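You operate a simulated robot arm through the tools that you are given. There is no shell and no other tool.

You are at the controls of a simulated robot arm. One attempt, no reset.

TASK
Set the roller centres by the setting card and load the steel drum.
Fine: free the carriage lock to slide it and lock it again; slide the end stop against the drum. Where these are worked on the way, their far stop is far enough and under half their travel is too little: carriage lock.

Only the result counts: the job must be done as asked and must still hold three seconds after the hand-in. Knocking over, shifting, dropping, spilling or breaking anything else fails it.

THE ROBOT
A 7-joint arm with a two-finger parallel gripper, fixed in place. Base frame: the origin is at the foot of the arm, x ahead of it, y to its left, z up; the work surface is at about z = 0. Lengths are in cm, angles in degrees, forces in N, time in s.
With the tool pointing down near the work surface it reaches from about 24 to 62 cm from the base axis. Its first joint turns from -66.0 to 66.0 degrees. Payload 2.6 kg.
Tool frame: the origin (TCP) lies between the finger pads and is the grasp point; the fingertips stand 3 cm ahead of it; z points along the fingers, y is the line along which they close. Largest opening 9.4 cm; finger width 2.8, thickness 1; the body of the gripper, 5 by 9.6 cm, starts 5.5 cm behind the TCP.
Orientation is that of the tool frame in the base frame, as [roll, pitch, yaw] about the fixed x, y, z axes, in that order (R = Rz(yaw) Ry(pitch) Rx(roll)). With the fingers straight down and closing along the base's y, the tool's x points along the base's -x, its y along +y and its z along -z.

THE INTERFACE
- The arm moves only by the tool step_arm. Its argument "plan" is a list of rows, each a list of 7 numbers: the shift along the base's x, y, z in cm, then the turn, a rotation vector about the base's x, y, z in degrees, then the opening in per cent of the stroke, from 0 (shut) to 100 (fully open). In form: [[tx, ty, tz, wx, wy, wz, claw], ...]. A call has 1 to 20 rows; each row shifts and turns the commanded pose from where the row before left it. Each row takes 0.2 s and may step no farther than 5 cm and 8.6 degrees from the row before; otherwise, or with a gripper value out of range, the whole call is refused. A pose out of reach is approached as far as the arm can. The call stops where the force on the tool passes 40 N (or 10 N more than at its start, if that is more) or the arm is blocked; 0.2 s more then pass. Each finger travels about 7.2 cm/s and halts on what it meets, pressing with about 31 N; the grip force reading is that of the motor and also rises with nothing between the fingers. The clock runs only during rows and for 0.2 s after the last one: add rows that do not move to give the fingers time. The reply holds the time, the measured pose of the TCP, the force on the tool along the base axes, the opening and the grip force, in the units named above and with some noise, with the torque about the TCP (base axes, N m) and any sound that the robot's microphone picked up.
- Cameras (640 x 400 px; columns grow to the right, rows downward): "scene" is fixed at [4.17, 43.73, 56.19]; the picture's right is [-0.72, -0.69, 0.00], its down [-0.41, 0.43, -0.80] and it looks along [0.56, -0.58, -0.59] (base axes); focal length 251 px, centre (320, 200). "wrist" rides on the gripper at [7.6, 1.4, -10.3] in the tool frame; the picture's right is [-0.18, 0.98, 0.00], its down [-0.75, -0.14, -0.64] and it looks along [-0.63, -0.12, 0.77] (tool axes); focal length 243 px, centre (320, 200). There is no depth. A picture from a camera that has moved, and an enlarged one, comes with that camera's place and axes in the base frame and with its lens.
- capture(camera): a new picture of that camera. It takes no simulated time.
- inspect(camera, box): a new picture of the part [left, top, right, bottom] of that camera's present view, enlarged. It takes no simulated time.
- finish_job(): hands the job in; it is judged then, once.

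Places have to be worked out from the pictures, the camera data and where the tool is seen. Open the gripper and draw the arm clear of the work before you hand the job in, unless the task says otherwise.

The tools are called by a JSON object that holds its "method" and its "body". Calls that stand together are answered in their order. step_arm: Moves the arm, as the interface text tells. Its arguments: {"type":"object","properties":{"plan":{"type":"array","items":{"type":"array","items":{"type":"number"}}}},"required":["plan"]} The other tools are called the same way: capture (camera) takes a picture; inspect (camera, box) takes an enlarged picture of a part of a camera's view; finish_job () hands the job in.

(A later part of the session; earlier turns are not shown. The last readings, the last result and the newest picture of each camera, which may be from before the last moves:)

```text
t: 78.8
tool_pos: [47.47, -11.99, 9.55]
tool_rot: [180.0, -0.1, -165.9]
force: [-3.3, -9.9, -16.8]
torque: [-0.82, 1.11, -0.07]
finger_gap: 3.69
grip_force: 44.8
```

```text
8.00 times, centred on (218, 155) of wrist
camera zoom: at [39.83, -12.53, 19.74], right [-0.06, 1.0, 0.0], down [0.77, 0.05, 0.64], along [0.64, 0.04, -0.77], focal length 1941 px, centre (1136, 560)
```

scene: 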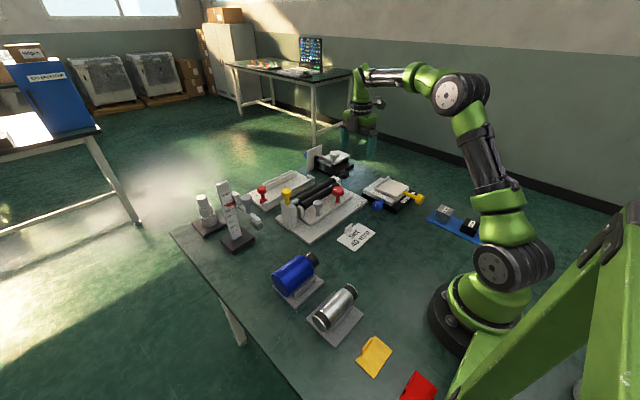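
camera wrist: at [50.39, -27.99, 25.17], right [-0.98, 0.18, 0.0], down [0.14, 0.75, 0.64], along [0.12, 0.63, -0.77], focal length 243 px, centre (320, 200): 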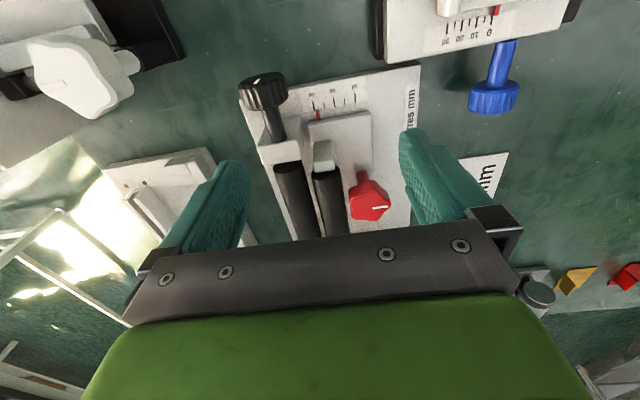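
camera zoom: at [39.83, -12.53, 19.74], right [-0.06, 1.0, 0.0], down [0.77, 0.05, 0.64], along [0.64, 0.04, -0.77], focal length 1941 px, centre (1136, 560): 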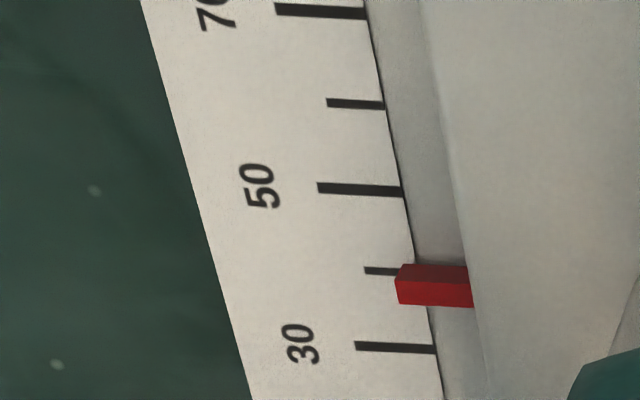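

Loads halved and the pointer came back toward 40.5. I'll relieve the rest.

{"method": "step_arm", "body": {"plan": [[0, -0.04, -0.06, 0, 0, 0, 20], [0, -0.04, -0.06, 0, 0, 0, 20], [0, 0, 0, 0, 0, 0, 20]]}}

{"method": "inspect", "body": {"camera": "wrist", "box": [190, 130, 246, 180]}}

```text
t: 79.6
tool_pos: [47.73, -12.19, 9.57]
tool_rot: [-180.0, 0.2, -166.0]
force: [-3.2, -1.7, 1.8]
torque: [-0.64, 0.89, 0.01]
finger_gap: 3.71
grip_force: 44.6
```

```text
8.00 times, centred on (218, 155) of wrist
camera zoom: at [39.87, -12.56, 19.71], right [-0.06, 1.0, 0.0], down [0.76, 0.05, 0.64], along [0.64, 0.04, -0.76], focal length 1941 px, centre (1136, 560)
```

zoom: 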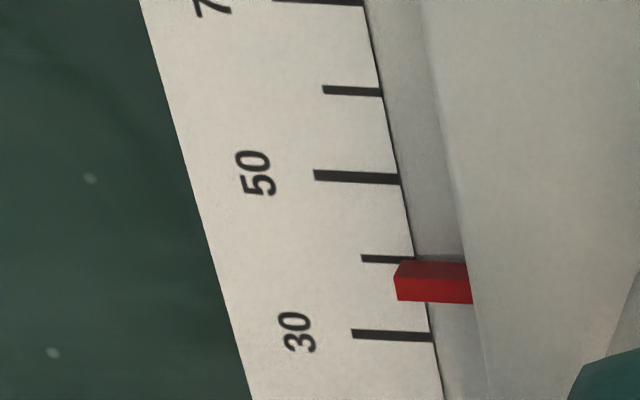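

Loads are near zero now and the pointer reads about 39.3. I'll shift about 1.2 mm toward -x to bring it back on 40.

{"method": "step_arm", "body": {"plan": [[-0.06, 0, 0, 0, 0, 0, 20], [-0.06, 0, 0, 0, 0, 0, 20], [0, 0, 0, 0, 0, 0, 20], [0, 0, 0, 0, 0, 0, 20]]}}

{"method": "inspect", "body": {"camera": "wrist", "box": [190, 130, 246, 180]}}

```text
t: 80.6
tool_pos: [47.66, -12.05, 9.58]
tool_rot: [180.0, 0.3, -166.0]
force: [3.4, 2.8, 9.5]
torque: [0.22, -1.23, -0.05]
finger_gap: 3.73
grip_force: 45.6
```

```text
8.00 times, centred on (218, 155) of wrist
camera zoom: at [39.75, -12.55, 19.7], right [-0.06, 1.0, 0.0], down [0.76, 0.05, 0.65], along [0.64, 0.04, -0.76], focal length 1941 px, centre (1136, 560)
```

zoom: 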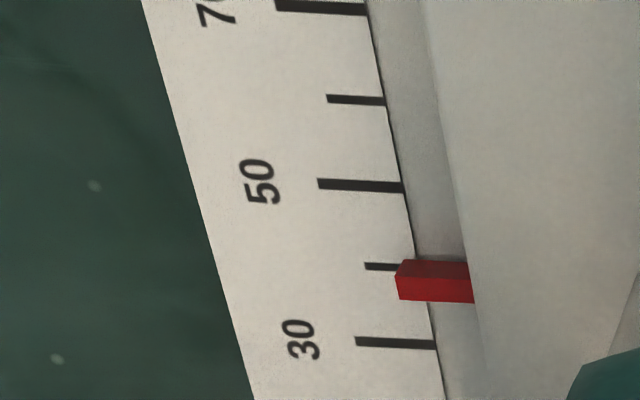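

Reading about 40.4. I'll continue turning 8° and check loads and pointer.

{"method": "step_arm", "body": {"plan": [[-0.008, 0.04, 0.03, 0, 0, -4, 20], [-0.008, 0.04, 0.03, 0, 0, -4, 20], [0, 0, 0, 0, 0, 0, 20]]}}

{"method": "inspect", "body": {"camera": "wrist", "box": [190, 140, 246, 190]}}

```text
t: 81.4
tool_pos: [47.43, -12.08, 9.56]
tool_rot: [179.9, 0.1, -174.1]
force: [2.7, 9.4, 12.8]
torque: [0.19, -0.55, -0.01]
finger_gap: 3.72
grip_force: 45.1
```

```text
8.00 times, centred on (218, 165) of wrist
camera zoom: at [39.7, -11.44, 19.71], right [0.08, 1.0, 0.0], down [0.76, -0.06, 0.64], along [0.64, -0.05, -0.77], focal length 1941 px, centre (1136, 480)
```

zoom: 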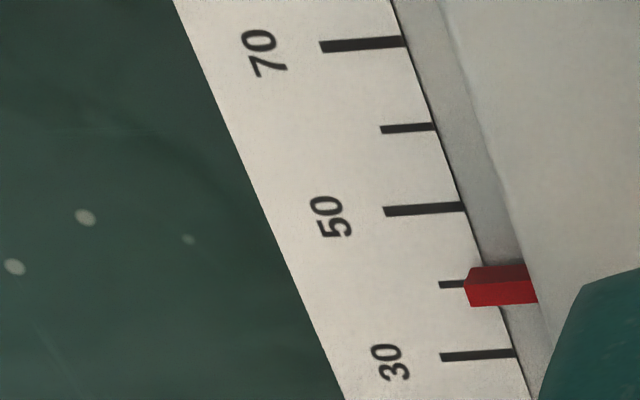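

Reading about 41.3 with 18° left. I'll correct x and relax the y/z loads together, then check.

{"method": "step_arm", "body": {"plan": [[0.07, 0.03, 0.04, 0, 0, 0, 20], [0.07, 0.03, 0.04, 0, 0, 0, 20], [0, 0, 0, 0, 0, 0, 20], [0, 0, 0, 0, 0, 0, 20]]}}

{"method": "inspect", "body": {"camera": "wrist", "box": [190, 140, 246, 190]}}

```text
t: 82.4
tool_pos: [47.61, -11.99, 9.53]
tool_rot: [179.9, 0.1, -174.1]
force: [-2.3, 11.2, 19.2]
torque: [0.36, 0.82, 0.01]
finger_gap: 3.74
grip_force: 45.0
```

```text
8.00 times, centred on (218, 165) of wrist
camera zoom: at [39.8, -11.43, 19.72], right [0.08, 1.0, 0.0], down [0.76, -0.06, 0.64], along [0.64, -0.05, -0.77], focal length 1941 px, centre (1136, 480)
```

zoom: 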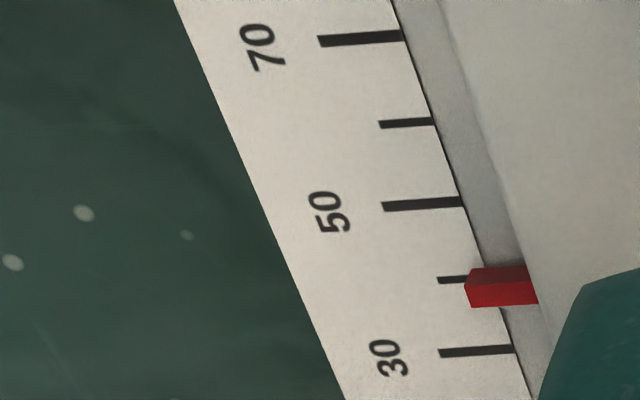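

Reading about 40.7. A bit more +x, and raise slightly to ease the vertical load.

{"method": "step_arm", "body": {"plan": [[0.05, 0.0, 0.05, 0, 0, 0, 20], [0.02, 0.0, 0.05, 0, 0, 0, 20], [0, 0, 0, 0, 0, 0, 20], [0, 0, 0, 0, 0, 0, 20]]}}

{"method": "inspect", "body": {"camera": "wrist", "box": [190, 140, 246, 190]}}

```text
t: 83.4
tool_pos: [47.71, -12.15, 9.55]
tool_rot: [179.9, -0.1, -174.0]
force: [0.9, 12.7, -4.3]
torque: [0.19, -0.4, 0.03]
finger_gap: 3.71
grip_force: 45.0
```

```text
8.00 times, centred on (218, 165) of wrist
camera zoom: at [39.97, -11.45, 19.73], right [0.08, 1.0, 0.0], down [0.77, -0.06, 0.64], along [0.64, -0.05, -0.77], focal length 1941 px, centre (1136, 480)
```

zoom: 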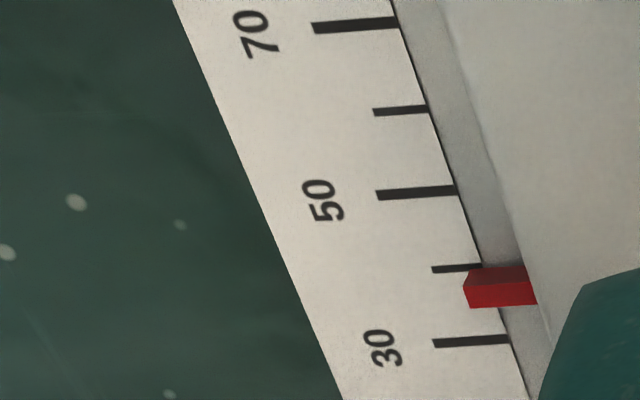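

Slight overshoot to about 39.2, but the vertical load is gone. I'll go back about 1 mm toward -x and ease the y load.

{"method": "step_arm", "body": {"plan": [[-0.05, 0.05, 0, 0, 0, 0, 20], [-0.04, 0.05, 0, 0, 0, 0, 20], [0, 0, 0, 0, 0, 0, 20], [0, 0, 0, 0, 0, 0, 20]]}}

{"method": "inspect", "body": {"camera": "wrist", "box": [190, 140, 246, 190]}}

```text
t: 84.4
tool_pos: [47.53, -11.96, 9.49]
tool_rot: [180.0, -0.2, -174.1]
force: [1.5, 5.4, -15.6]
torque: [0.11, -0.17, 0.02]
finger_gap: 3.69
grip_force: 45.0
```

```text
8.00 times, centred on (218, 165) of wrist
camera zoom: at [39.84, -11.41, 19.74], right [0.08, 1.0, 0.0], down [0.77, -0.06, 0.64], along [0.64, -0.05, -0.77], focal length 1941 px, centre (1136, 480)
```

zoom: 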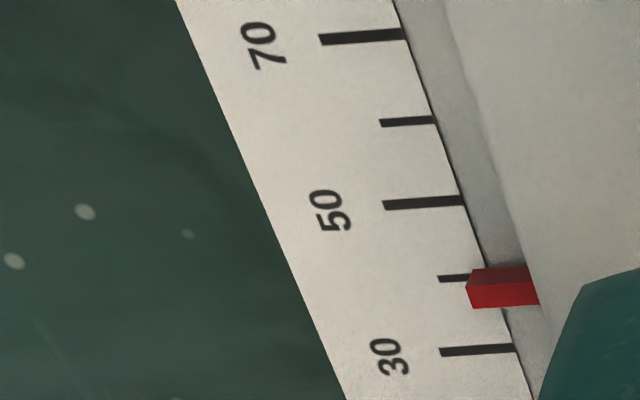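

Reading about 40.3. I'll turn 8° more.

{"method": "step_arm", "body": {"plan": [[0.01, 0.045, -0.03, 0, 0, -4, 20], [0.01, 0.045, -0.03, 0, 0, -4, 20], [0, 0, 0, 0, 0, 0, 20]]}}

{"method": "inspect", "body": {"camera": "wrist", "box": [190, 150, 246, 200]}}

```text
t: 85.2
tool_pos: [47.55, -12.09, 9.61]
tool_rot: [180.0, -0.2, 177.8]
force: [-4.9, 0.7, -11.1]
torque: [0.06, 1.02, -0.02]
finger_gap: 3.72
grip_force: 45.2
```

```text
8.00 times, centred on (218, 175) of wrist
camera zoom: at [40.01, -10.28, 19.74], right [0.22, 0.98, 0.0], down [0.75, -0.17, 0.64], along [0.62, -0.14, -0.77], focal length 1941 px, centre (1136, 400)
```

zoom: 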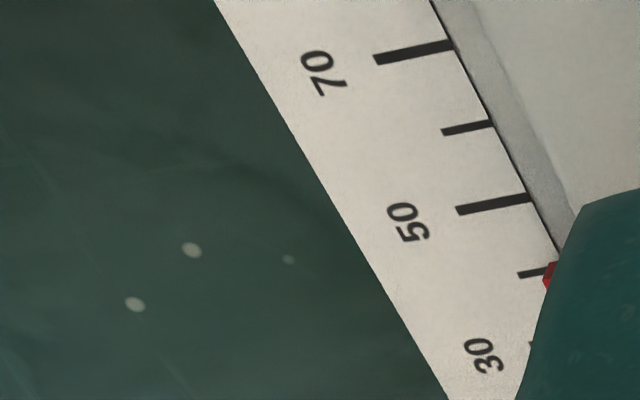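

The pointer edge still sits near the 40 tick. About 10° remain; I'll turn on and watch for the locking torque.

{"method": "step_arm", "body": {"plan": [[0.0, 0.042, 0, 0, 0, -4, 20], [0.005, 0.042, 0, 0, 0, -4, 20], [0, 0, 0, 0, 0, 0, 20]]}}

{"method": "inspect", "body": {"camera": "wrist", "box": [190, 110, 430, 260]}}

```text
t: 86.0
tool_pos: [47.53, -12.01, 9.54]
tool_rot: [-179.9, 0.1, 169.9]
force: [-7.4, -3.3, -5.8]
torque: [0.08, 0.81, -0.02]
finger_gap: 3.7
grip_force: 45.0
```

```text
2.67 times, centred on (310, 185) of wrist
camera zoom: at [40.32, -9.19, 19.73], right [0.35, 0.94, 0.0], down [0.72, -0.27, 0.64], along [0.6, -0.23, -0.77], focal length 647 px, centre (347, 240)
```

zoom: 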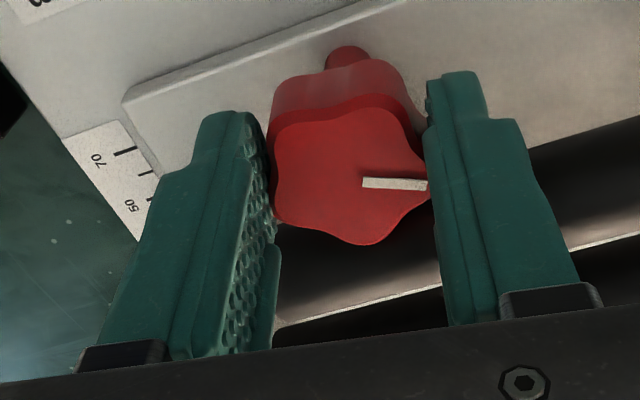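

The x force of -7 N suggests the carriage is starting to hold. I'll turn a few more degrees to reach the locked stop.

{"method": "step_arm", "body": {"plan": [[-0.01, 0.042, 0, 0, 0, -4, 20], [-0.01, 0.042, 0, 0, 0, -4, 20], [0, 0, 0, 0, 0, 0, 20]]}}

{"method": "inspect", "body": {"camera": "wrist", "box": [190, 110, 430, 260]}}

```text
t: 86.8
tool_pos: [47.55, -11.99, 9.48]
tool_rot: [-179.9, 0.2, 161.9]
force: [5.2, -14.4, -19.8]
torque: [-0.19, -0.06, 0.21]
finger_gap: 3.71
grip_force: 44.9
```

```text
2.67 times, centred on (310, 185) of wrist
camera zoom: at [40.78, -8.15, 19.73], right [0.48, 0.88, 0.0], down [0.67, -0.37, 0.64], along [0.56, -0.31, -0.76], focal length 647 px, centre (347, 240)
```

zoom: 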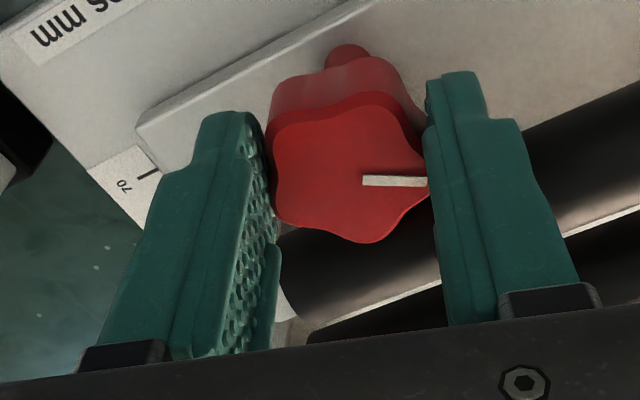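

A counter-torque of +0.21 N·m shows the stop is near. I'll add 4° to seat it firmly.

{"method": "step_arm", "body": {"plan": [[0, 0.02, 0, 0, 0, -4, 20], [0, 0, 0, 0, 0, 0, 20]]}}

{"method": "inspect", "body": {"camera": "wrist", "box": [190, 110, 430, 260]}}

```text
t: 87.4
tool_pos: [47.6, -11.94, 9.6]
tool_rot: [-179.8, 0.1, 158.0]
force: [-3.3, -17.4, -8.0]
torque: [-0.31, -0.25, 0.79]
finger_gap: 3.7
grip_force: 45.1
```

```text
2.67 times, centred on (310, 185) of wrist
camera zoom: at [41.06, -7.65, 19.79], right [0.54, 0.84, 0.0], down [0.64, -0.41, 0.64], along [0.54, -0.35, -0.76], focal length 647 px, centre (347, 240)
```

zoom: 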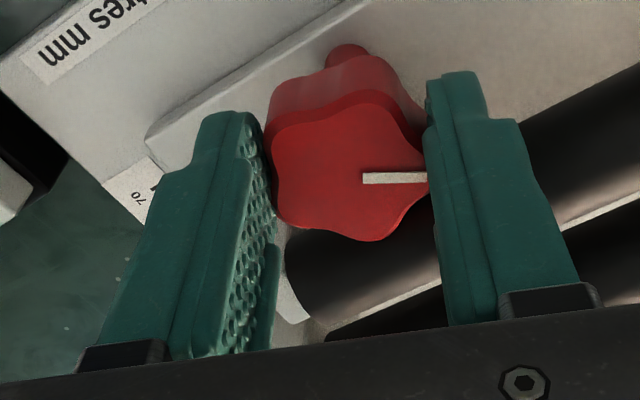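

The torque reached 0.79 N·m, so the lock is at its stop. I'll release, lift and verify the scale from the -y side.

{"method": "step_arm", "body": {"plan": [[0, 0, 0, 0, 0, 2, 20], [0, 0, 0, 0, 0, 0, 35], [0, 0, 0, 0, 0, 0, 51], [0, 0, 0, 0, 0, 0, 51], [0, 0, 1.3, 0, 0, 0, 51], [0, 0, 1.3, 0, 0, 0, 60], [0, 0, 3, 0, 0, 0, 100]]}}

{"method": "step_arm", "body": {"plan": [[0.36, -0.6, 0, 0, 0, 8.5, 100], [0.36, -0.6, 0, 0, 0, 8.5, 100], [0.36, -0.6, 0, 0, 0, 8.5, 100], [0.36, -0.6, 0, 0, 0, 8.5, 100], [0.36, -0.6, 0, 0, 0, 8.5, 100], [0.36, -0.6, 0, 0, 0, 8.5, 100], [0.36, -0.6, 0, 0, 0, 8.5, 100], [0.36, -0.6, 0, 0, 0, 8.5, 100], [0.36, -0.6, 0, 0, 0, 8.5, 100], [0.36, -0.6, 0, 0, 0, 8.5, 100], [0.36, -0.6, 0, 0, 0, 8.5, 100], [0.36, -0.6, 0, 0, 0, 8.5, 100], [0.36, -0.6, 0, 0, 0, 8.0, 100], [0, 0, 0, 0, 0, 0, 100]]}}

{"method": "inspect", "body": {"camera": "wrist", "box": [305, 88, 345, 118]}}

{"method": "inspect", "body": {"camera": "wrist", "box": [230, 60, 430, 240]}}

```text
t: 89.0
tool_pos: [47.63, -11.61, 15.19]
tool_rot: [180.0, 0.1, 160.1]
force: [-0.5, 0.2, -0.2]
torque: [0.01, 0.01, 0.0]
finger_gap: 9.42
grip_force: 0.1
```

```text
t: 92.0
tool_pos: [52.33, -19.58, 15.09]
tool_rot: [179.9, 0.0, -89.8]
force: [0.4, 0.6, 0.8]
torque: [-0.01, 0.03, 0.04]
finger_gap: 9.42
grip_force: 0.0
```

```text
13.33 times, centred on (325, 103) of wrist
camera zoom: at [50.9, -27.21, 25.32], right [-0.98, 0.18, 0.0], down [0.14, 0.75, 0.64], along [0.12, 0.63, -0.77], focal length 3235 px, centre (253, 1493)
```

zoom: 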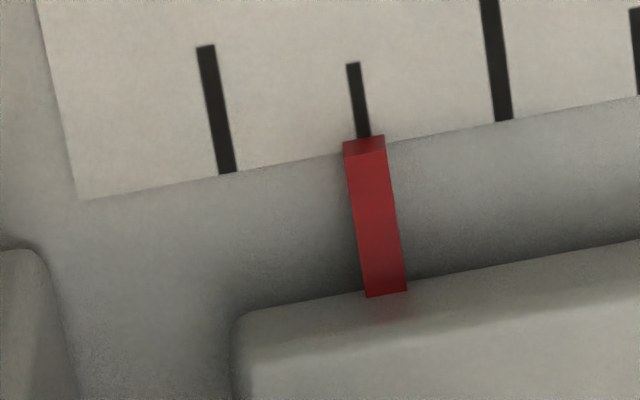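

```text
2.22 times, centred on (330, 150) of wrist
camera zoom: at [50.9, -27.21, 25.32], right [-0.98, 0.18, 0.0], down [0.14, 0.75, 0.64], along [0.12, 0.63, -0.77], focal length 539 px, centre (298, 311)
```

zoom: 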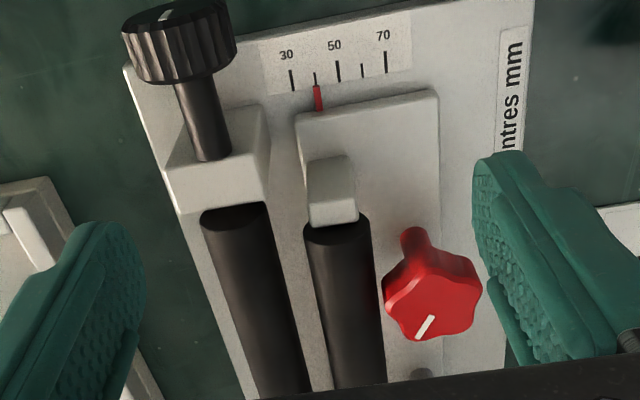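

The pointer is now exactly on 40 mm and the red knob's mark is back at its original locked direction. Next I'll take a closer look at the end stop post before fetching the drum.

{"method": "step_arm", "body": {"plan": [[-0.75, 2.14, 0.3, 0, 0, -8.2, 100], [-0.75, 2.14, 0.3, 0, 0, -8.2, 100], [-0.75, 2.14, 0.3, 0, 0, -8.2, 100], [-0.75, 2.14, 0.3, 0, 0, -8.2, 100], [-0.75, 2.14, 0.3, 0, 0, -8.2, 100], [-0.75, 2.14, 0.3, 0, 0, -8.2, 100], [-0.75, 2.14, 0.3, 0, 0, -8.2, 100], [-0.75, 2.14, 0.3, 0, 0, -8.2, 100], [-0.75, 2.14, 0.3, 0, 0, -8.2, 100], [-0.75, 2.14, 0.3, 0, 0, -8.2, 100], [-0.75, 2.14, 0, 0, 0, -8.2, 100], [0, 0, 0, 0, 0, 0, 100]]}}

{"method": "inspect", "body": {"camera": "wrist", "box": [240, 90, 420, 225]}}

{"method": "inspect", "body": {"camera": "scene", "box": [265, 175, 325, 225]}}

```text
t: 94.6
tool_pos: [44.01, 4.36, 18.16]
tool_rot: [179.9, 0.0, 179.6]
force: [-0.1, -0.3, 0.1]
torque: [0.04, 0.04, 0.01]
finger_gap: 9.38
grip_force: 0.0
```

```text
2.96 times, centred on (330, 158) of wrist
camera zoom: at [36.32, 5.79, 28.32], right [0.19, 0.98, 0.0], down [0.75, -0.15, 0.64], along [0.63, -0.12, -0.77], focal length 719 px, centre (290, 326)
```

zoom: 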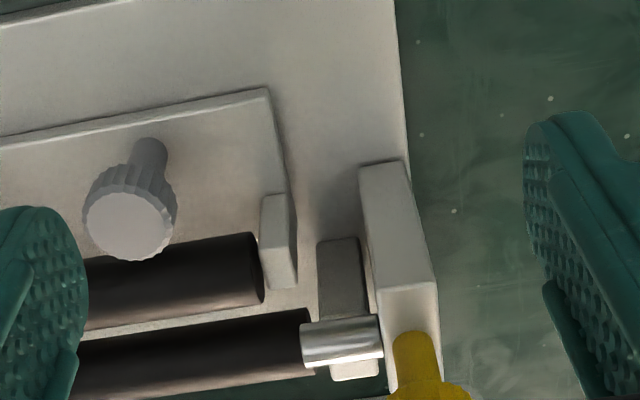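

```text
8.00 times, centred on (295, 200) of scene
camera zoom: at [4.17, 43.73, 56.19], right [-0.72, -0.69, 0.0], down [-0.41, 0.43, -0.8], along [0.56, -0.58, -0.59], focal length 2011 px, centre (520, 200)
```

zoom: 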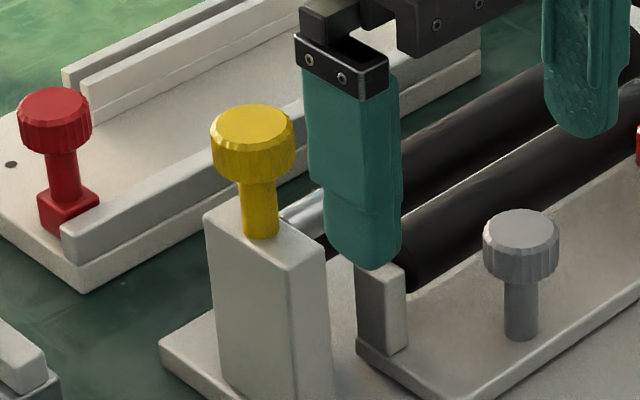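

The end stop's silver plunger (face at about y 2.95, axis z ≈ 8.6, x ≈ 53.5) lines up with where a drum would sit between the rollers. Now I'll go view the steel drum with the wrist turned so the fingers close along x.

{"method": "step_arm", "body": {"plan": [[-1.82, 0.69, 0.35, 0, 0, 8.2, 100], [-1.82, 0.69, 0.35, 0, 0, 8.2, 100], [-1.82, 0.69, 0.35, 0, 0, 8.2, 100], [-1.82, 0.69, 0.35, 0, 0, 8.2, 100], [-1.82, 0.69, 0.35, 0, 0, 8.2, 100], [-1.82, 0.69, 0.35, 0, 0, 8.2, 100], [-1.82, 0.69, 0.35, 0, 0, 8.2, 100], [-1.82, 0.69, 0.35, 0, 0, 8.2, 100], [-1.82, 0.69, 0.35, 0, 0, 8.2, 100], [-1.82, 0.69, 0.35, 0, 0, 8.2, 100], [-1.82, 0.69, 0.35, 0, 0, 8.4, 100], [0, 0, 0, 0, 0, 0, 100]]}}

{"method": "capture", "body": {"camera": "wrist"}}

{"method": "inspect", "body": {"camera": "wrist", "box": [240, 60, 400, 225]}}

```text
t: 97.2
tool_pos: [23.88, 11.49, 22.24]
tool_rot: [-180.0, 0.0, -89.7]
force: [-0.4, 0.3, 1.3]
torque: [0.0, 0.02, -0.01]
finger_gap: 9.4
grip_force: 0.1
```

```text
taken
camera wrist: at [22.48, 3.95, 32.35], right [-0.98, 0.18, 0.0], down [0.14, 0.75, 0.64], along [0.11, 0.63, -0.77], focal length 243 px, centre (320, 200)
```

wrist: 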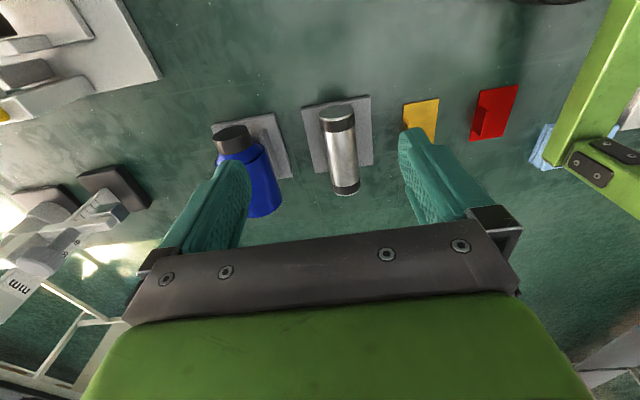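

```text
2.42 times, centred on (320, 142) of wrist
camera zoom: at [22.48, 3.95, 32.35], right [-0.98, 0.18, 0.0], down [0.14, 0.75, 0.64], along [0.11, 0.63, -0.77], focal length 588 px, centre (320, 339)
```

zoom: 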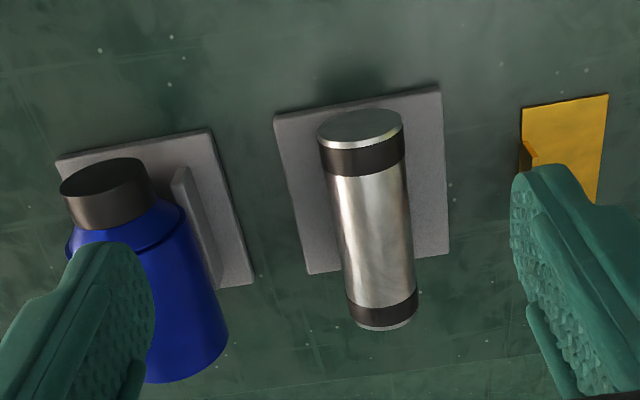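

The drum lies along y with its axis at x ≈ 22.3, spans y ≈ 14.6–25.2, and is about 4 cm in diameter. I'll move over its middle and lower to refine the position.

{"method": "step_arm", "body": {"plan": [[-0.5, 2.8, -2.6, 0, 0, 0, 100], [-0.5, 2.8, -2.6, 0, 0, 0, 80], [-0.5, 2.8, -2.6, 0, 0, 0, 70], [0, 0, 0, 0, 0, 0, 70]]}}

{"method": "inspect", "body": {"camera": "wrist", "box": [220, 30, 420, 230]}}

{"method": "inspect", "body": {"camera": "scene", "box": [270, 230, 390, 350]}}

```text
t: 98.2
tool_pos: [22.54, 19.85, 14.22]
tool_rot: [180.0, 0.0, -89.8]
force: [0.5, 1.0, -0.1]
torque: [0.01, 0.01, 0.0]
finger_gap: 6.57
grip_force: 0.0
```

```text
2.00 times, centred on (320, 130) of wrist
camera zoom: at [21.07, 12.3, 24.42], right [-0.98, 0.18, 0.0], down [0.14, 0.75, 0.64], along [0.12, 0.63, -0.77], focal length 485 px, centre (320, 340)
```

zoom: 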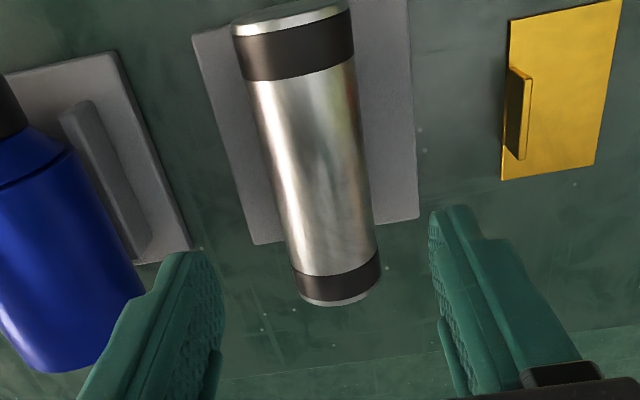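

```text
3.33 times, centred on (330, 290) of scene
camera zoom: at [4.17, 43.73, 56.19], right [-0.72, -0.69, 0.0], down [-0.41, 0.43, -0.8], along [0.56, -0.58, -0.59], focal length 838 px, centre (287, -100)
```

zoom: 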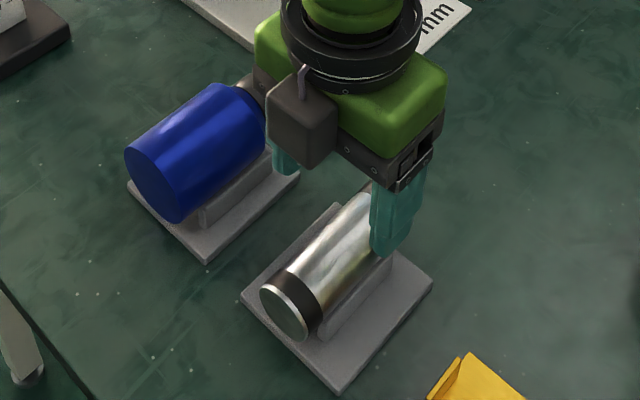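

Two views agree: drum radius ≈ 2.0, axis at x ≈ 22.45, z ≈ 3.75, middle at y ≈ 19.6. I'll go down with fingertips about 0.9 cm below the drum's axis, watching for contact with the cradle.

{"method": "step_arm", "body": {"plan": [[-0.05, -0.25, -2.0, 0, 0, 0, 70], [0, 0, -2.0, 0, 0, 0, 70], [0, 0, -2.0, 0, 0, 0, 70], [0, 0, -1.5, 0, 0, 0, 70], [0, 0, -0.8, 0, 0, 0, 70], [0, 0, 0, 0, 0, 0, 70]]}}

{"method": "capture", "body": {"camera": "wrist"}}

{"method": "inspect", "body": {"camera": "scene", "box": [280, 250, 380, 340]}}

```text
t: 99.6
tool_pos: [22.46, 19.69, 5.9]
tool_rot: [180.0, 0.1, -89.7]
force: [-0.1, -0.1, 0.4]
torque: [0.01, -0.04, 0.0]
finger_gap: 6.59
grip_force: 0.1
```

```text
taken
camera wrist: at [21.04, 12.01, 16.07], right [-0.98, 0.18, 0.0], down [0.14, 0.75, 0.64], along [0.12, 0.63, -0.77], focal length 243 px, centre (320, 200)
```

wrist: 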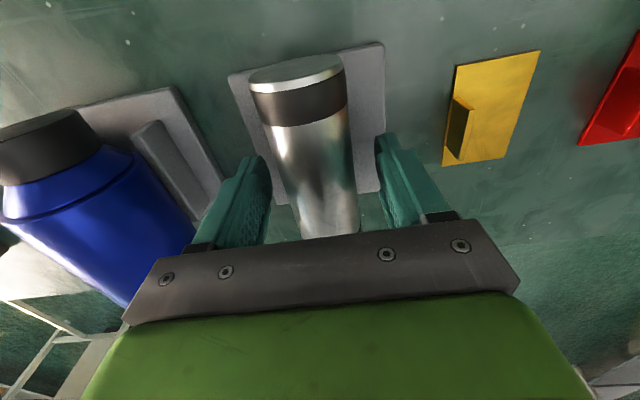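

```text
4.44 times, centred on (330, 295) of scene
camera zoom: at [4.17, 43.73, 56.19], right [-0.72, -0.69, 0.0], down [-0.41, 0.43, -0.8], along [0.56, -0.58, -0.59], focal length 1117 px, centre (276, -222)
```

zoom: 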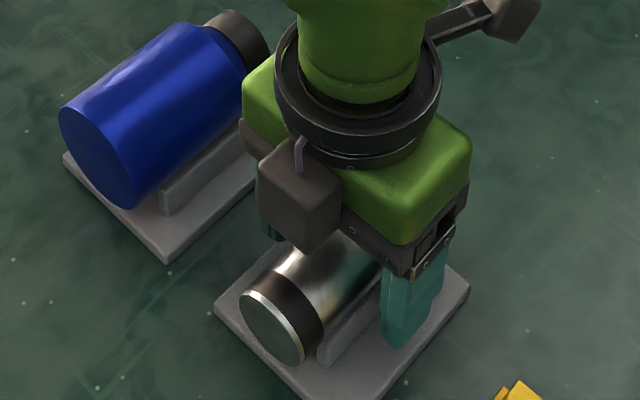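

No contact on the way down and the fingers straddle the drum's middle. I'll close on it.

{"method": "step_arm", "body": {"plan": [[0, 0, 0, 0, 0, 0, 55], [0, 0, 0, 0, 0, 0, 45], [0, 0, 0, 0, 0, 0, 35], [0, 0, 0, 0, 0, 0, 25], [0, 0, 0, 0, 0, 0, 25]]}}

{"method": "inspect", "body": {"camera": "scene", "box": [280, 250, 380, 340]}}

{"method": "capture", "body": {"camera": "wrist"}}

```text
t: 100.8
tool_pos: [22.49, 19.53, 5.82]
tool_rot: [-179.9, 0.0, -90.0]
force: [-0.1, -3.5, 14.0]
torque: [-0.02, 0.04, -0.11]
finger_gap: 4.04
grip_force: 30.5
```

```text
4.44 times, centred on (330, 295) of scene
camera zoom: at [4.17, 43.73, 56.19], right [-0.72, -0.69, 0.0], down [-0.41, 0.43, -0.8], along [0.56, -0.58, -0.59], focal length 1117 px, centre (276, -222)
```

zoom: 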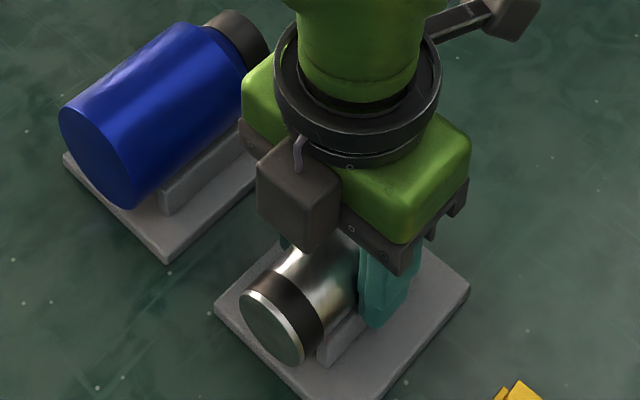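

```text
taken
camera wrist: at [21.06, 12.02, 16.13], right [-0.98, 0.18, 0.0], down [0.14, 0.75, 0.64], along [0.12, 0.63, -0.77], focal length 243 px, centre (320, 200)
```

wrist: 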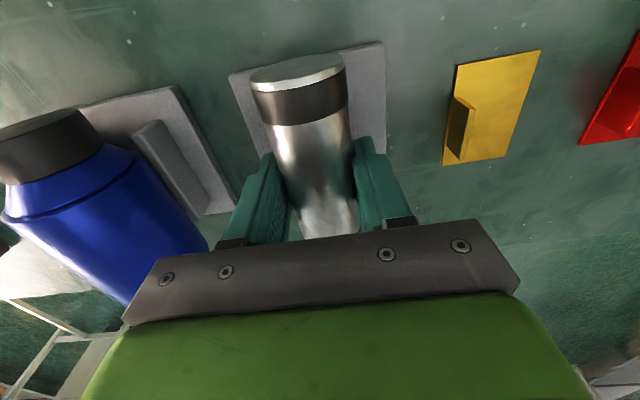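

Gripped at 4.04 cm, so the drum's diameter is 4.0. I'll lift gently and check the weight and grip.

{"method": "step_arm", "body": {"plan": [[0, 0, 0.4, 0, 0, 0, 25], [0, 0, 0.6, 0, 0, 0, 25], [0, 0, 1.0, 0, 0, 0, 25], [0, 0, 1.5, 0, 0, 0, 25], [0, 0, 0, 0, 0, 0, 25]]}}

{"method": "inspect", "body": {"camera": "scene", "box": [280, 240, 380, 330]}}

```text
t: 101.2
tool_pos: [22.59, 19.64, 6.02]
tool_rot: [179.9, -0.1, -89.9]
force: [3.1, 2.6, -4.3]
torque: [-0.37, 0.18, -0.21]
finger_gap: 3.97
grip_force: 45.3
stopped in row 2: the force on the tool passed its limit at 64 N (the readings are from after the stop); the commanded pose is now the measured one
```

```text
4.44 times, centred on (330, 285) of scene
camera zoom: at [4.17, 43.73, 56.19], right [-0.72, -0.69, 0.0], down [-0.41, 0.43, -0.8], along [0.56, -0.58, -0.59], focal length 1117 px, centre (276, -178)
```

zoom: 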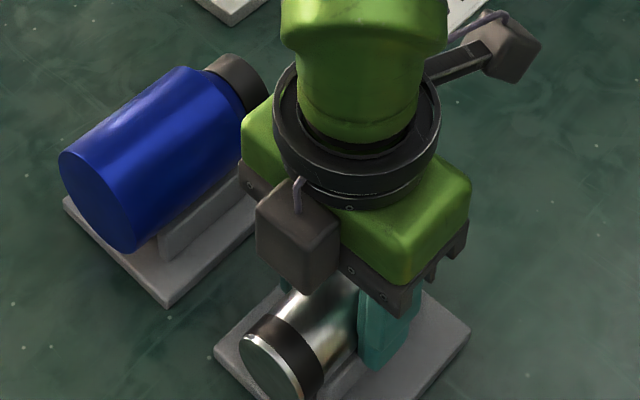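

The lift tripped on a 64 N spike, perhaps from starting too abruptly. I'll lift again much more gently and watch the force.

{"method": "step_arm", "body": {"plan": [[0, 0, 0.05, 0, 0, 0, 20], [0, 0, 0.05, 0, 0, 0, 20], [0, 0, 0.05, 0, 0, 0, 20], [0, 0, 0, 0, 0, 0, 20]]}}

```text
t: 101.9
tool_pos: [22.41, 19.76, 6.06]
tool_rot: [180.0, 0.2, -90.0]
force: [0.1, 0.9, -3.2]
torque: [-0.36, -0.28, -0.14]
finger_gap: 3.96
grip_force: 45.0
stopped in row 3: the force on the tool passed its limit at 44 N (the readings are from after the stop); the commanded pose is now the measured one
```

Something resists the lift. I'll zoom in to see whether the fingertips are pinching the cradle's rails.

{"method": "inspect", "body": {"camera": "scene", "box": [310, 280, 370, 340]}}

{"method": "inspect", "body": {"camera": "wrist", "box": [220, 30, 420, 240]}}

```text
6.67 times, centred on (340, 310) of scene
camera zoom: at [4.17, 43.73, 56.19], right [-0.72, -0.69, 0.0], down [-0.41, 0.43, -0.8], along [0.56, -0.58, -0.59], focal length 1676 px, centre (187, -533)
```

zoom: 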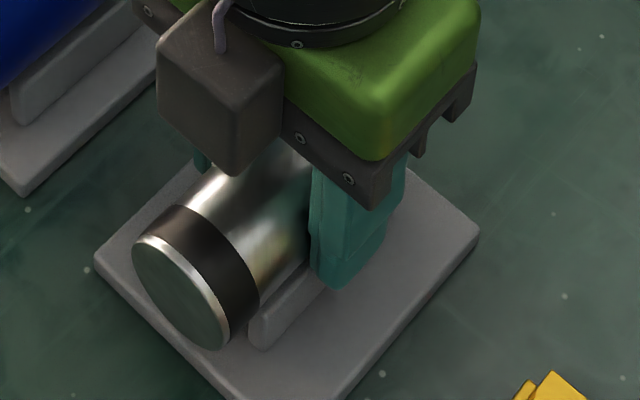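

```text
1.90 times, centred on (320, 135) of wrist
camera zoom: at [21.09, 12.01, 16.3], right [-0.98, 0.18, 0.0], down [0.14, 0.75, 0.64], along [0.12, 0.63, -0.77], focal length 462 px, centre (320, 324)
```

zoom: 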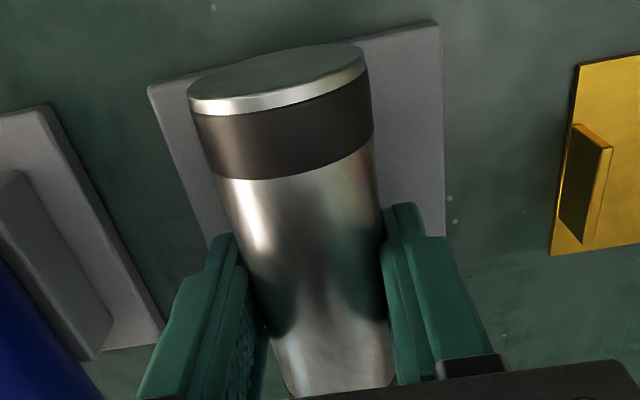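

I'll zoom tighter on the rail and fingertip to judge whether they touch.

{"method": "inspect", "body": {"camera": "scene", "box": [325, 300, 355, 335]}}

```text
11.43 times, centred on (340, 318) of scene
camera zoom: at [4.17, 43.73, 56.19], right [-0.72, -0.69, 0.0], down [-0.41, 0.43, -0.8], along [0.56, -0.58, -0.59], focal length 2873 px, centre (91, -1143)
```

zoom: 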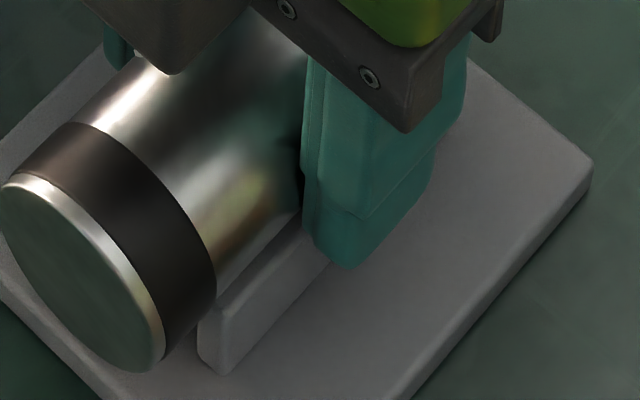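

Fingertips look clear of the rails. I'll probe with tiny single lifts to see how the vertical force develops.

{"method": "step_arm", "body": {"plan": [[0, 0, 0.05, 0, 0, 0, 20], [0, 0, 0, 0, 0, 0, 20]]}}

{"method": "step_arm", "body": {"plan": [[0, 0, 0.05, 0, 0, 0, 20], [0, 0, 0, 0, 0, 0, 20]]}}

```text
t: 102.5
tool_pos: [22.63, 19.67, 6.06]
tool_rot: [179.8, -0.1, -90.1]
force: [4.5, 2.0, -25.3]
torque: [1.11, -0.58, -0.33]
finger_gap: 3.98
grip_force: 45.3
```

```text
t: 103.2
tool_pos: [22.58, 19.68, 6.04]
tool_rot: [179.7, 0.1, -90.0]
force: [1.9, 0.9, -2.9]
torque: [-0.4, -0.17, 0.0]
finger_gap: 3.99
grip_force: 45.2
stopped in row 2: the force on the tool passed its limit at 41 N (the readings are from after the stop); the commanded pose is now the measured one
```

A 0.05 cm lift already gives -25 N, so the gripper is clamped on something rigid, probably the cradle's rails beside the drum. I'll open, raise the grip 0.5 cm and try again.

{"method": "step_arm", "body": {"plan": [[0, 0, 0, 0, 0, 0, 40], [0, 0, 0, 0, 0, 0, 55], [0, 0, 0, 0, 0, 0, 55], [0, 0, 0.35, 0, 0, 0, 55], [0, 0, 0, 0, 0, 0, 55]]}}

{"method": "inspect", "body": {"camera": "scene", "box": [325, 300, 355, 335]}}

```text
t: 104.5
tool_pos: [22.54, 19.58, 6.44]
tool_rot: [179.7, 0.0, -89.9]
force: [-0.2, 0.3, -0.4]
torque: [0.0, 0.02, 0.0]
finger_gap: 5.16
grip_force: 0.0
```

```text
11.43 times, centred on (340, 318) of scene
camera zoom: at [4.17, 43.73, 56.19], right [-0.72, -0.69, 0.0], down [-0.41, 0.43, -0.8], along [0.56, -0.58, -0.59], focal length 2873 px, centre (91, -1143)
```

zoom: 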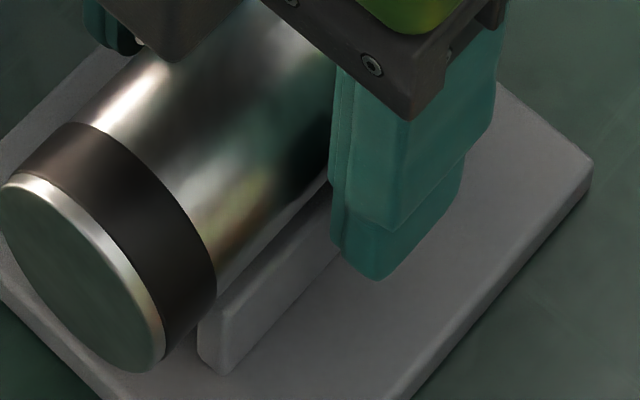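

With the fingers opened and raised to z 6.44, the readings are clean. I'll regrip here and try a small lift.

{"method": "step_arm", "body": {"plan": [[0, 0, 0, 0, 0, 0, 45], [0, 0, 0, 0, 0, 0, 35], [0, 0, 0, 0, 0, 0, 25], [0, 0, 0, 0, 0, 0, 25], [0, 0, 0.05, 0, 0, 0, 25], [0, 0, 0, 0, 0, 0, 25]]}}

{"method": "inspect", "body": {"camera": "scene", "box": [325, 300, 355, 335]}}

```text
t: 105.8
tool_pos: [22.42, 19.69, 6.45]
tool_rot: [179.8, 0.0, -90.0]
force: [3.2, 0.0, -0.2]
torque: [-0.04, -0.08, 0.0]
finger_gap: 3.86
grip_force: 30.5
```

```text
11.43 times, centred on (340, 318) of scene
camera zoom: at [4.17, 43.73, 56.19], right [-0.72, -0.69, 0.0], down [-0.41, 0.43, -0.8], along [0.56, -0.58, -0.59], focal length 2873 px, centre (91, -1143)
```

zoom: 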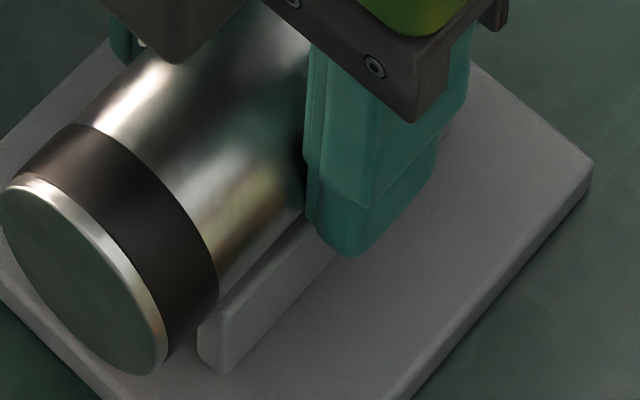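

The gap is 3.86 cm now and no vertical load appeared. I'll lift a little more and see if the drum comes along.

{"method": "step_arm", "body": {"plan": [[0, 0, 0.1, 0, 0, 0, 25], [0, 0, 0.1, 0, 0, 0, 25], [0, 0, 0, 0, 0, 0, 25]]}}

{"method": "inspect", "body": {"camera": "scene", "box": [325, 300, 355, 335]}}

```text
t: 106.7
tool_pos: [22.51, 19.61, 6.75]
tool_rot: [179.8, -0.1, -90.0]
force: [-0.1, 0.0, -3.1]
torque: [0.0, 0.0, 0.03]
finger_gap: 3.86
grip_force: 30.6
```

```text
11.43 times, centred on (340, 318) of scene
camera zoom: at [4.17, 43.73, 56.19], right [-0.72, -0.69, 0.0], down [-0.41, 0.43, -0.8], along [0.56, -0.58, -0.59], focal length 2873 px, centre (91, -1143)
```

zoom: 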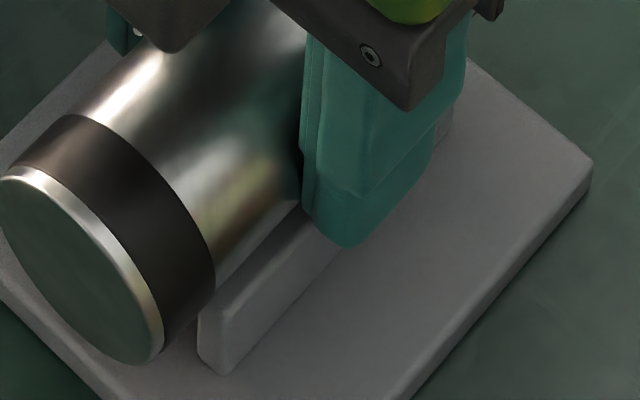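

The drum lifted with the fingers (load about -3 N) and its diameter is 3.86 cm; earlier the tips were pinching the rails. For the rollers I want the tips higher on the drum, so I'll set it back in the cradle and regrip 0.5 cm higher.

{"method": "step_arm", "body": {"plan": [[0, 0, -0.1, 0, 0, 0, 25], [0, 0, -0.15, 0, 0, 0, 25], [0, 0, 0, 0, 0, 0, 25], [0, 0, 0, 0, 0, 0, 40], [0, 0, 0, 0, 0, 0, 55], [0, 0, 0, 0, 0, 0, 55], [0, 0, 0.5, 0, 0, 0, 55], [0, 0, 0, 0, 0, 0, 55]]}}

{"method": "inspect", "body": {"camera": "wrist", "box": [220, 30, 420, 240]}}

{"method": "inspect", "body": {"camera": "scene", "box": [310, 280, 370, 340]}}

```text
t: 108.5
tool_pos: [22.52, 19.6, 6.91]
tool_rot: [179.8, 0.0, -89.9]
force: [0.3, -0.3, 0.4]
torque: [0.02, -0.04, 0.02]
finger_gap: 5.16
grip_force: 0.1
```

```text
1.90 times, centred on (320, 135) of wrist
camera zoom: at [21.13, 12.0, 17.2], right [-0.98, 0.18, 0.0], down [0.14, 0.75, 0.64], along [0.12, 0.63, -0.77], focal length 462 px, centre (320, 324)
```

zoom: 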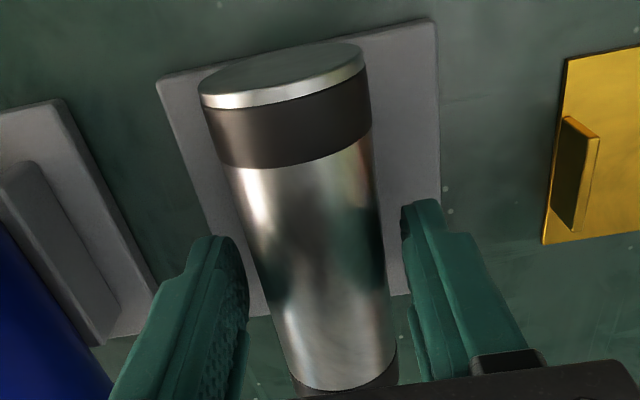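

```text
6.67 times, centred on (340, 310) of scene
camera zoom: at [4.17, 43.73, 56.19], right [-0.72, -0.69, 0.0], down [-0.41, 0.43, -0.8], along [0.56, -0.58, -0.59], focal length 1676 px, centre (187, -533)
```

zoom: 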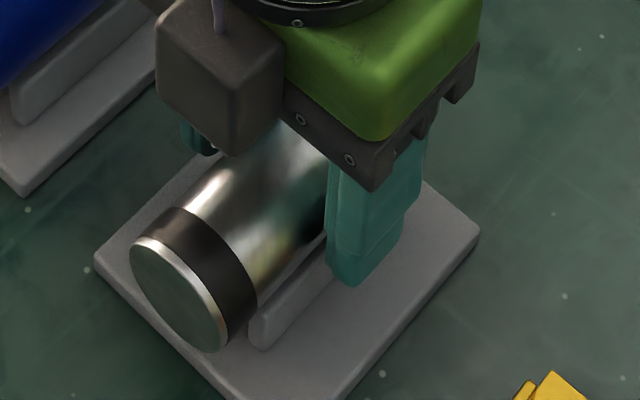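

Fresh numbers: drum axis at (22.55, z ≈ 4.8), y from 14.25 to 24.8, so the grip is near its middle with tips 0.9 cm below the axis. I'll grip and lift.

{"method": "step_arm", "body": {"plan": [[0, 0, 0, 0, 0, 0, 45], [0, 0, 0, 0, 0, 0, 35], [0, 0, 0, 0, 0, 0, 25], [0, 0, 0, 0, 0, 0, 25], [0, 0, 0.1, 0, 0, 0, 25], [0, 0, 0.2, 0, 0, 0, 25], [0, 0, 0.4, 0, 0, 0, 25], [0, 0, 0, 0, 0, 0, 25]]}}

{"method": "inspect", "body": {"camera": "scene", "box": [310, 280, 370, 340]}}

```text
t: 110.2
tool_pos: [22.52, 19.53, 7.53]
tool_rot: [179.9, 0.0, -90.0]
force: [0.1, -0.1, -3.7]
torque: [0.01, -0.01, 0.0]
finger_gap: 3.89
grip_force: 31.0
```

```text
6.67 times, centred on (340, 310) of scene
camera zoom: at [4.17, 43.73, 56.19], right [-0.72, -0.69, 0.0], down [-0.41, 0.43, -0.8], along [0.56, -0.58, -0.59], focal length 1676 px, centre (187, -533)
```

zoom: 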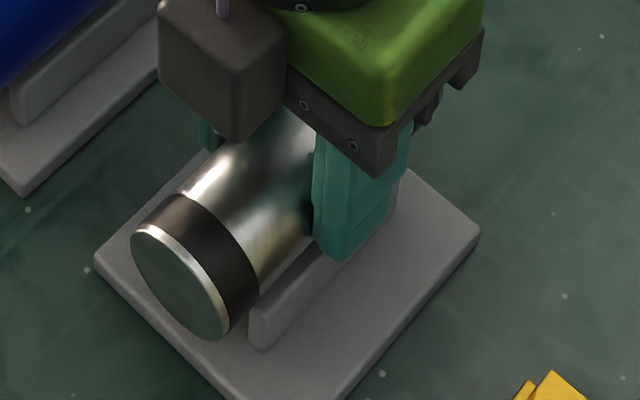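

The drum is up, about 3.6 N, with no tilting torque. I'll raise it to z ≈ 18 and carry it over the rollers smoothly.

{"method": "step_arm", "body": {"plan": [[0, 0, 1.0, 0, 0, 0, 25], [0, 0, 2.0, 0, 0, 0, 25], [0, 0, 2.5, 0, 0, 0, 25], [0, 0, 2.5, 0, 0, 0, 25], [0, 0, 2.5, 0, 0, 0, 25], [0, 0, 0, 0, 0, 0, 25]]}}

{"method": "step_arm", "body": {"plan": [[1.0, -0.75, 0, 0, 0, 0, 25], [1.8, -1.35, 0, 0, 0, 0, 25], [1.95, -1.45, 0, 0, 0, 0, 25], [1.95, -1.45, 0, 0, 0, 0, 25], [1.95, -1.45, 0, 0, 0, 0, 25], [1.95, -1.45, 0, 0, 0, 0, 25], [1.95, -1.45, 0, 0, 0, 0, 25], [1.95, -1.45, 0, 0, 0, 0, 25], [1.95, -1.45, 0, 0, 0, 0, 25], [1.95, -1.45, 0, 0, 0, 0, 25], [1.95, -1.45, 0, 0, 0, 0, 25], [1.95, -1.45, 0, 0, 0, 0, 25], [1.95, -1.45, 0, 0, 0, 0, 25], [1.95, -1.45, 0, 0, 0, 0, 25], [1.95, -1.45, 0, 0, 0, 0, 25], [1.8, -1.3, 0, 0, 0, 0, 25], [1.0, -0.8, 0, 0, 0, 0, 25], [0, 0, 0, 0, 0, 0, 25]]}}

{"method": "capture", "body": {"camera": "scene"}}

{"method": "capture", "body": {"camera": "wrist"}}

```text
t: 111.7
tool_pos: [22.4, 19.6, 18.1]
tool_rot: [179.8, 0.0, -89.9]
force: [-0.6, -0.1, -3.8]
torque: [0.01, -0.02, 0.01]
finger_gap: 3.85
grip_force: 31.0
```

```text
t: 115.5
tool_pos: [53.5, -3.78, 18.15]
tool_rot: [179.8, 0.0, -90.0]
force: [0.7, -1.0, -3.6]
torque: [0.01, 0.0, 0.0]
finger_gap: 3.86
grip_force: 31.4
```

```text
taken
```

scene: 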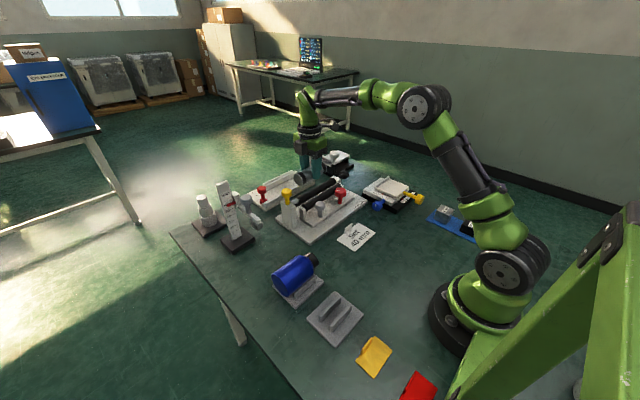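

```text
taken
camera wrist: at [52.1, -11.19, 28.28], right [-0.98, 0.18, 0.0], down [0.14, 0.75, 0.64], along [0.12, 0.63, -0.77], focal length 243 px, centre (320, 200)
```

wrist: 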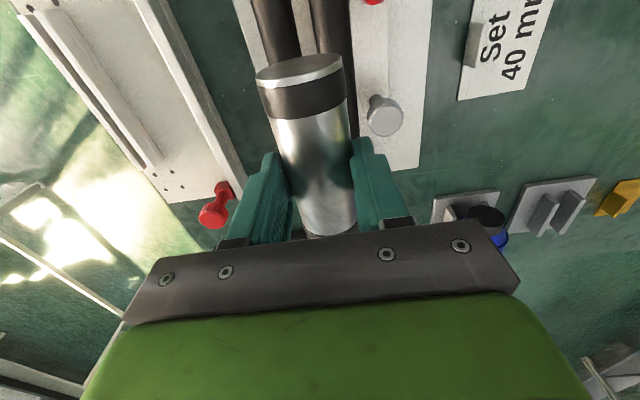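

The drum is above the rollers at about (53.5, -3.6). I'll check its alignment with the rollers and plunger through the scene camera and wrist zoom.

{"method": "inspect", "body": {"camera": "scene", "box": [265, 145, 345, 225]}}

{"method": "inspect", "body": {"camera": "wrist", "box": [230, 0, 430, 140]}}

```text
5.00 times, centred on (305, 185) of scene
camera zoom: at [4.18, 43.73, 56.19], right [-0.72, -0.69, 0.0], down [-0.41, 0.43, -0.8], along [0.56, -0.58, -0.59], focal length 1257 px, centre (395, 275)
```

zoom: 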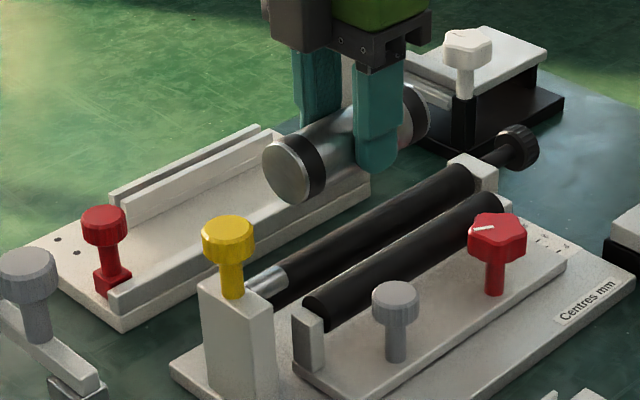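

```text
2.86 times, centred on (330, 70) of wrist
camera zoom: at [52.1, -11.19, 28.28], right [-0.98, 0.18, 0.0], down [0.14, 0.75, 0.64], along [0.12, 0.63, -0.77], focal length 693 px, centre (291, 571)
```

zoom: 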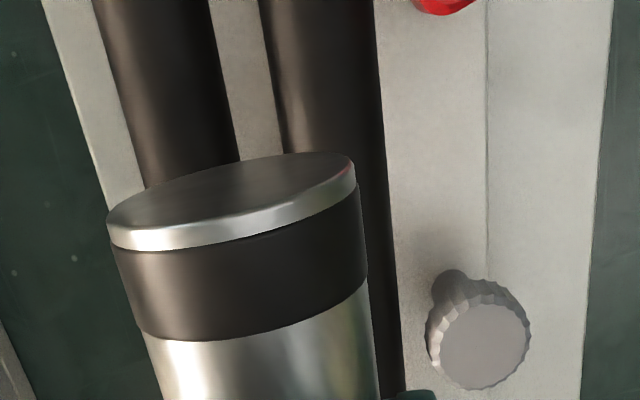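

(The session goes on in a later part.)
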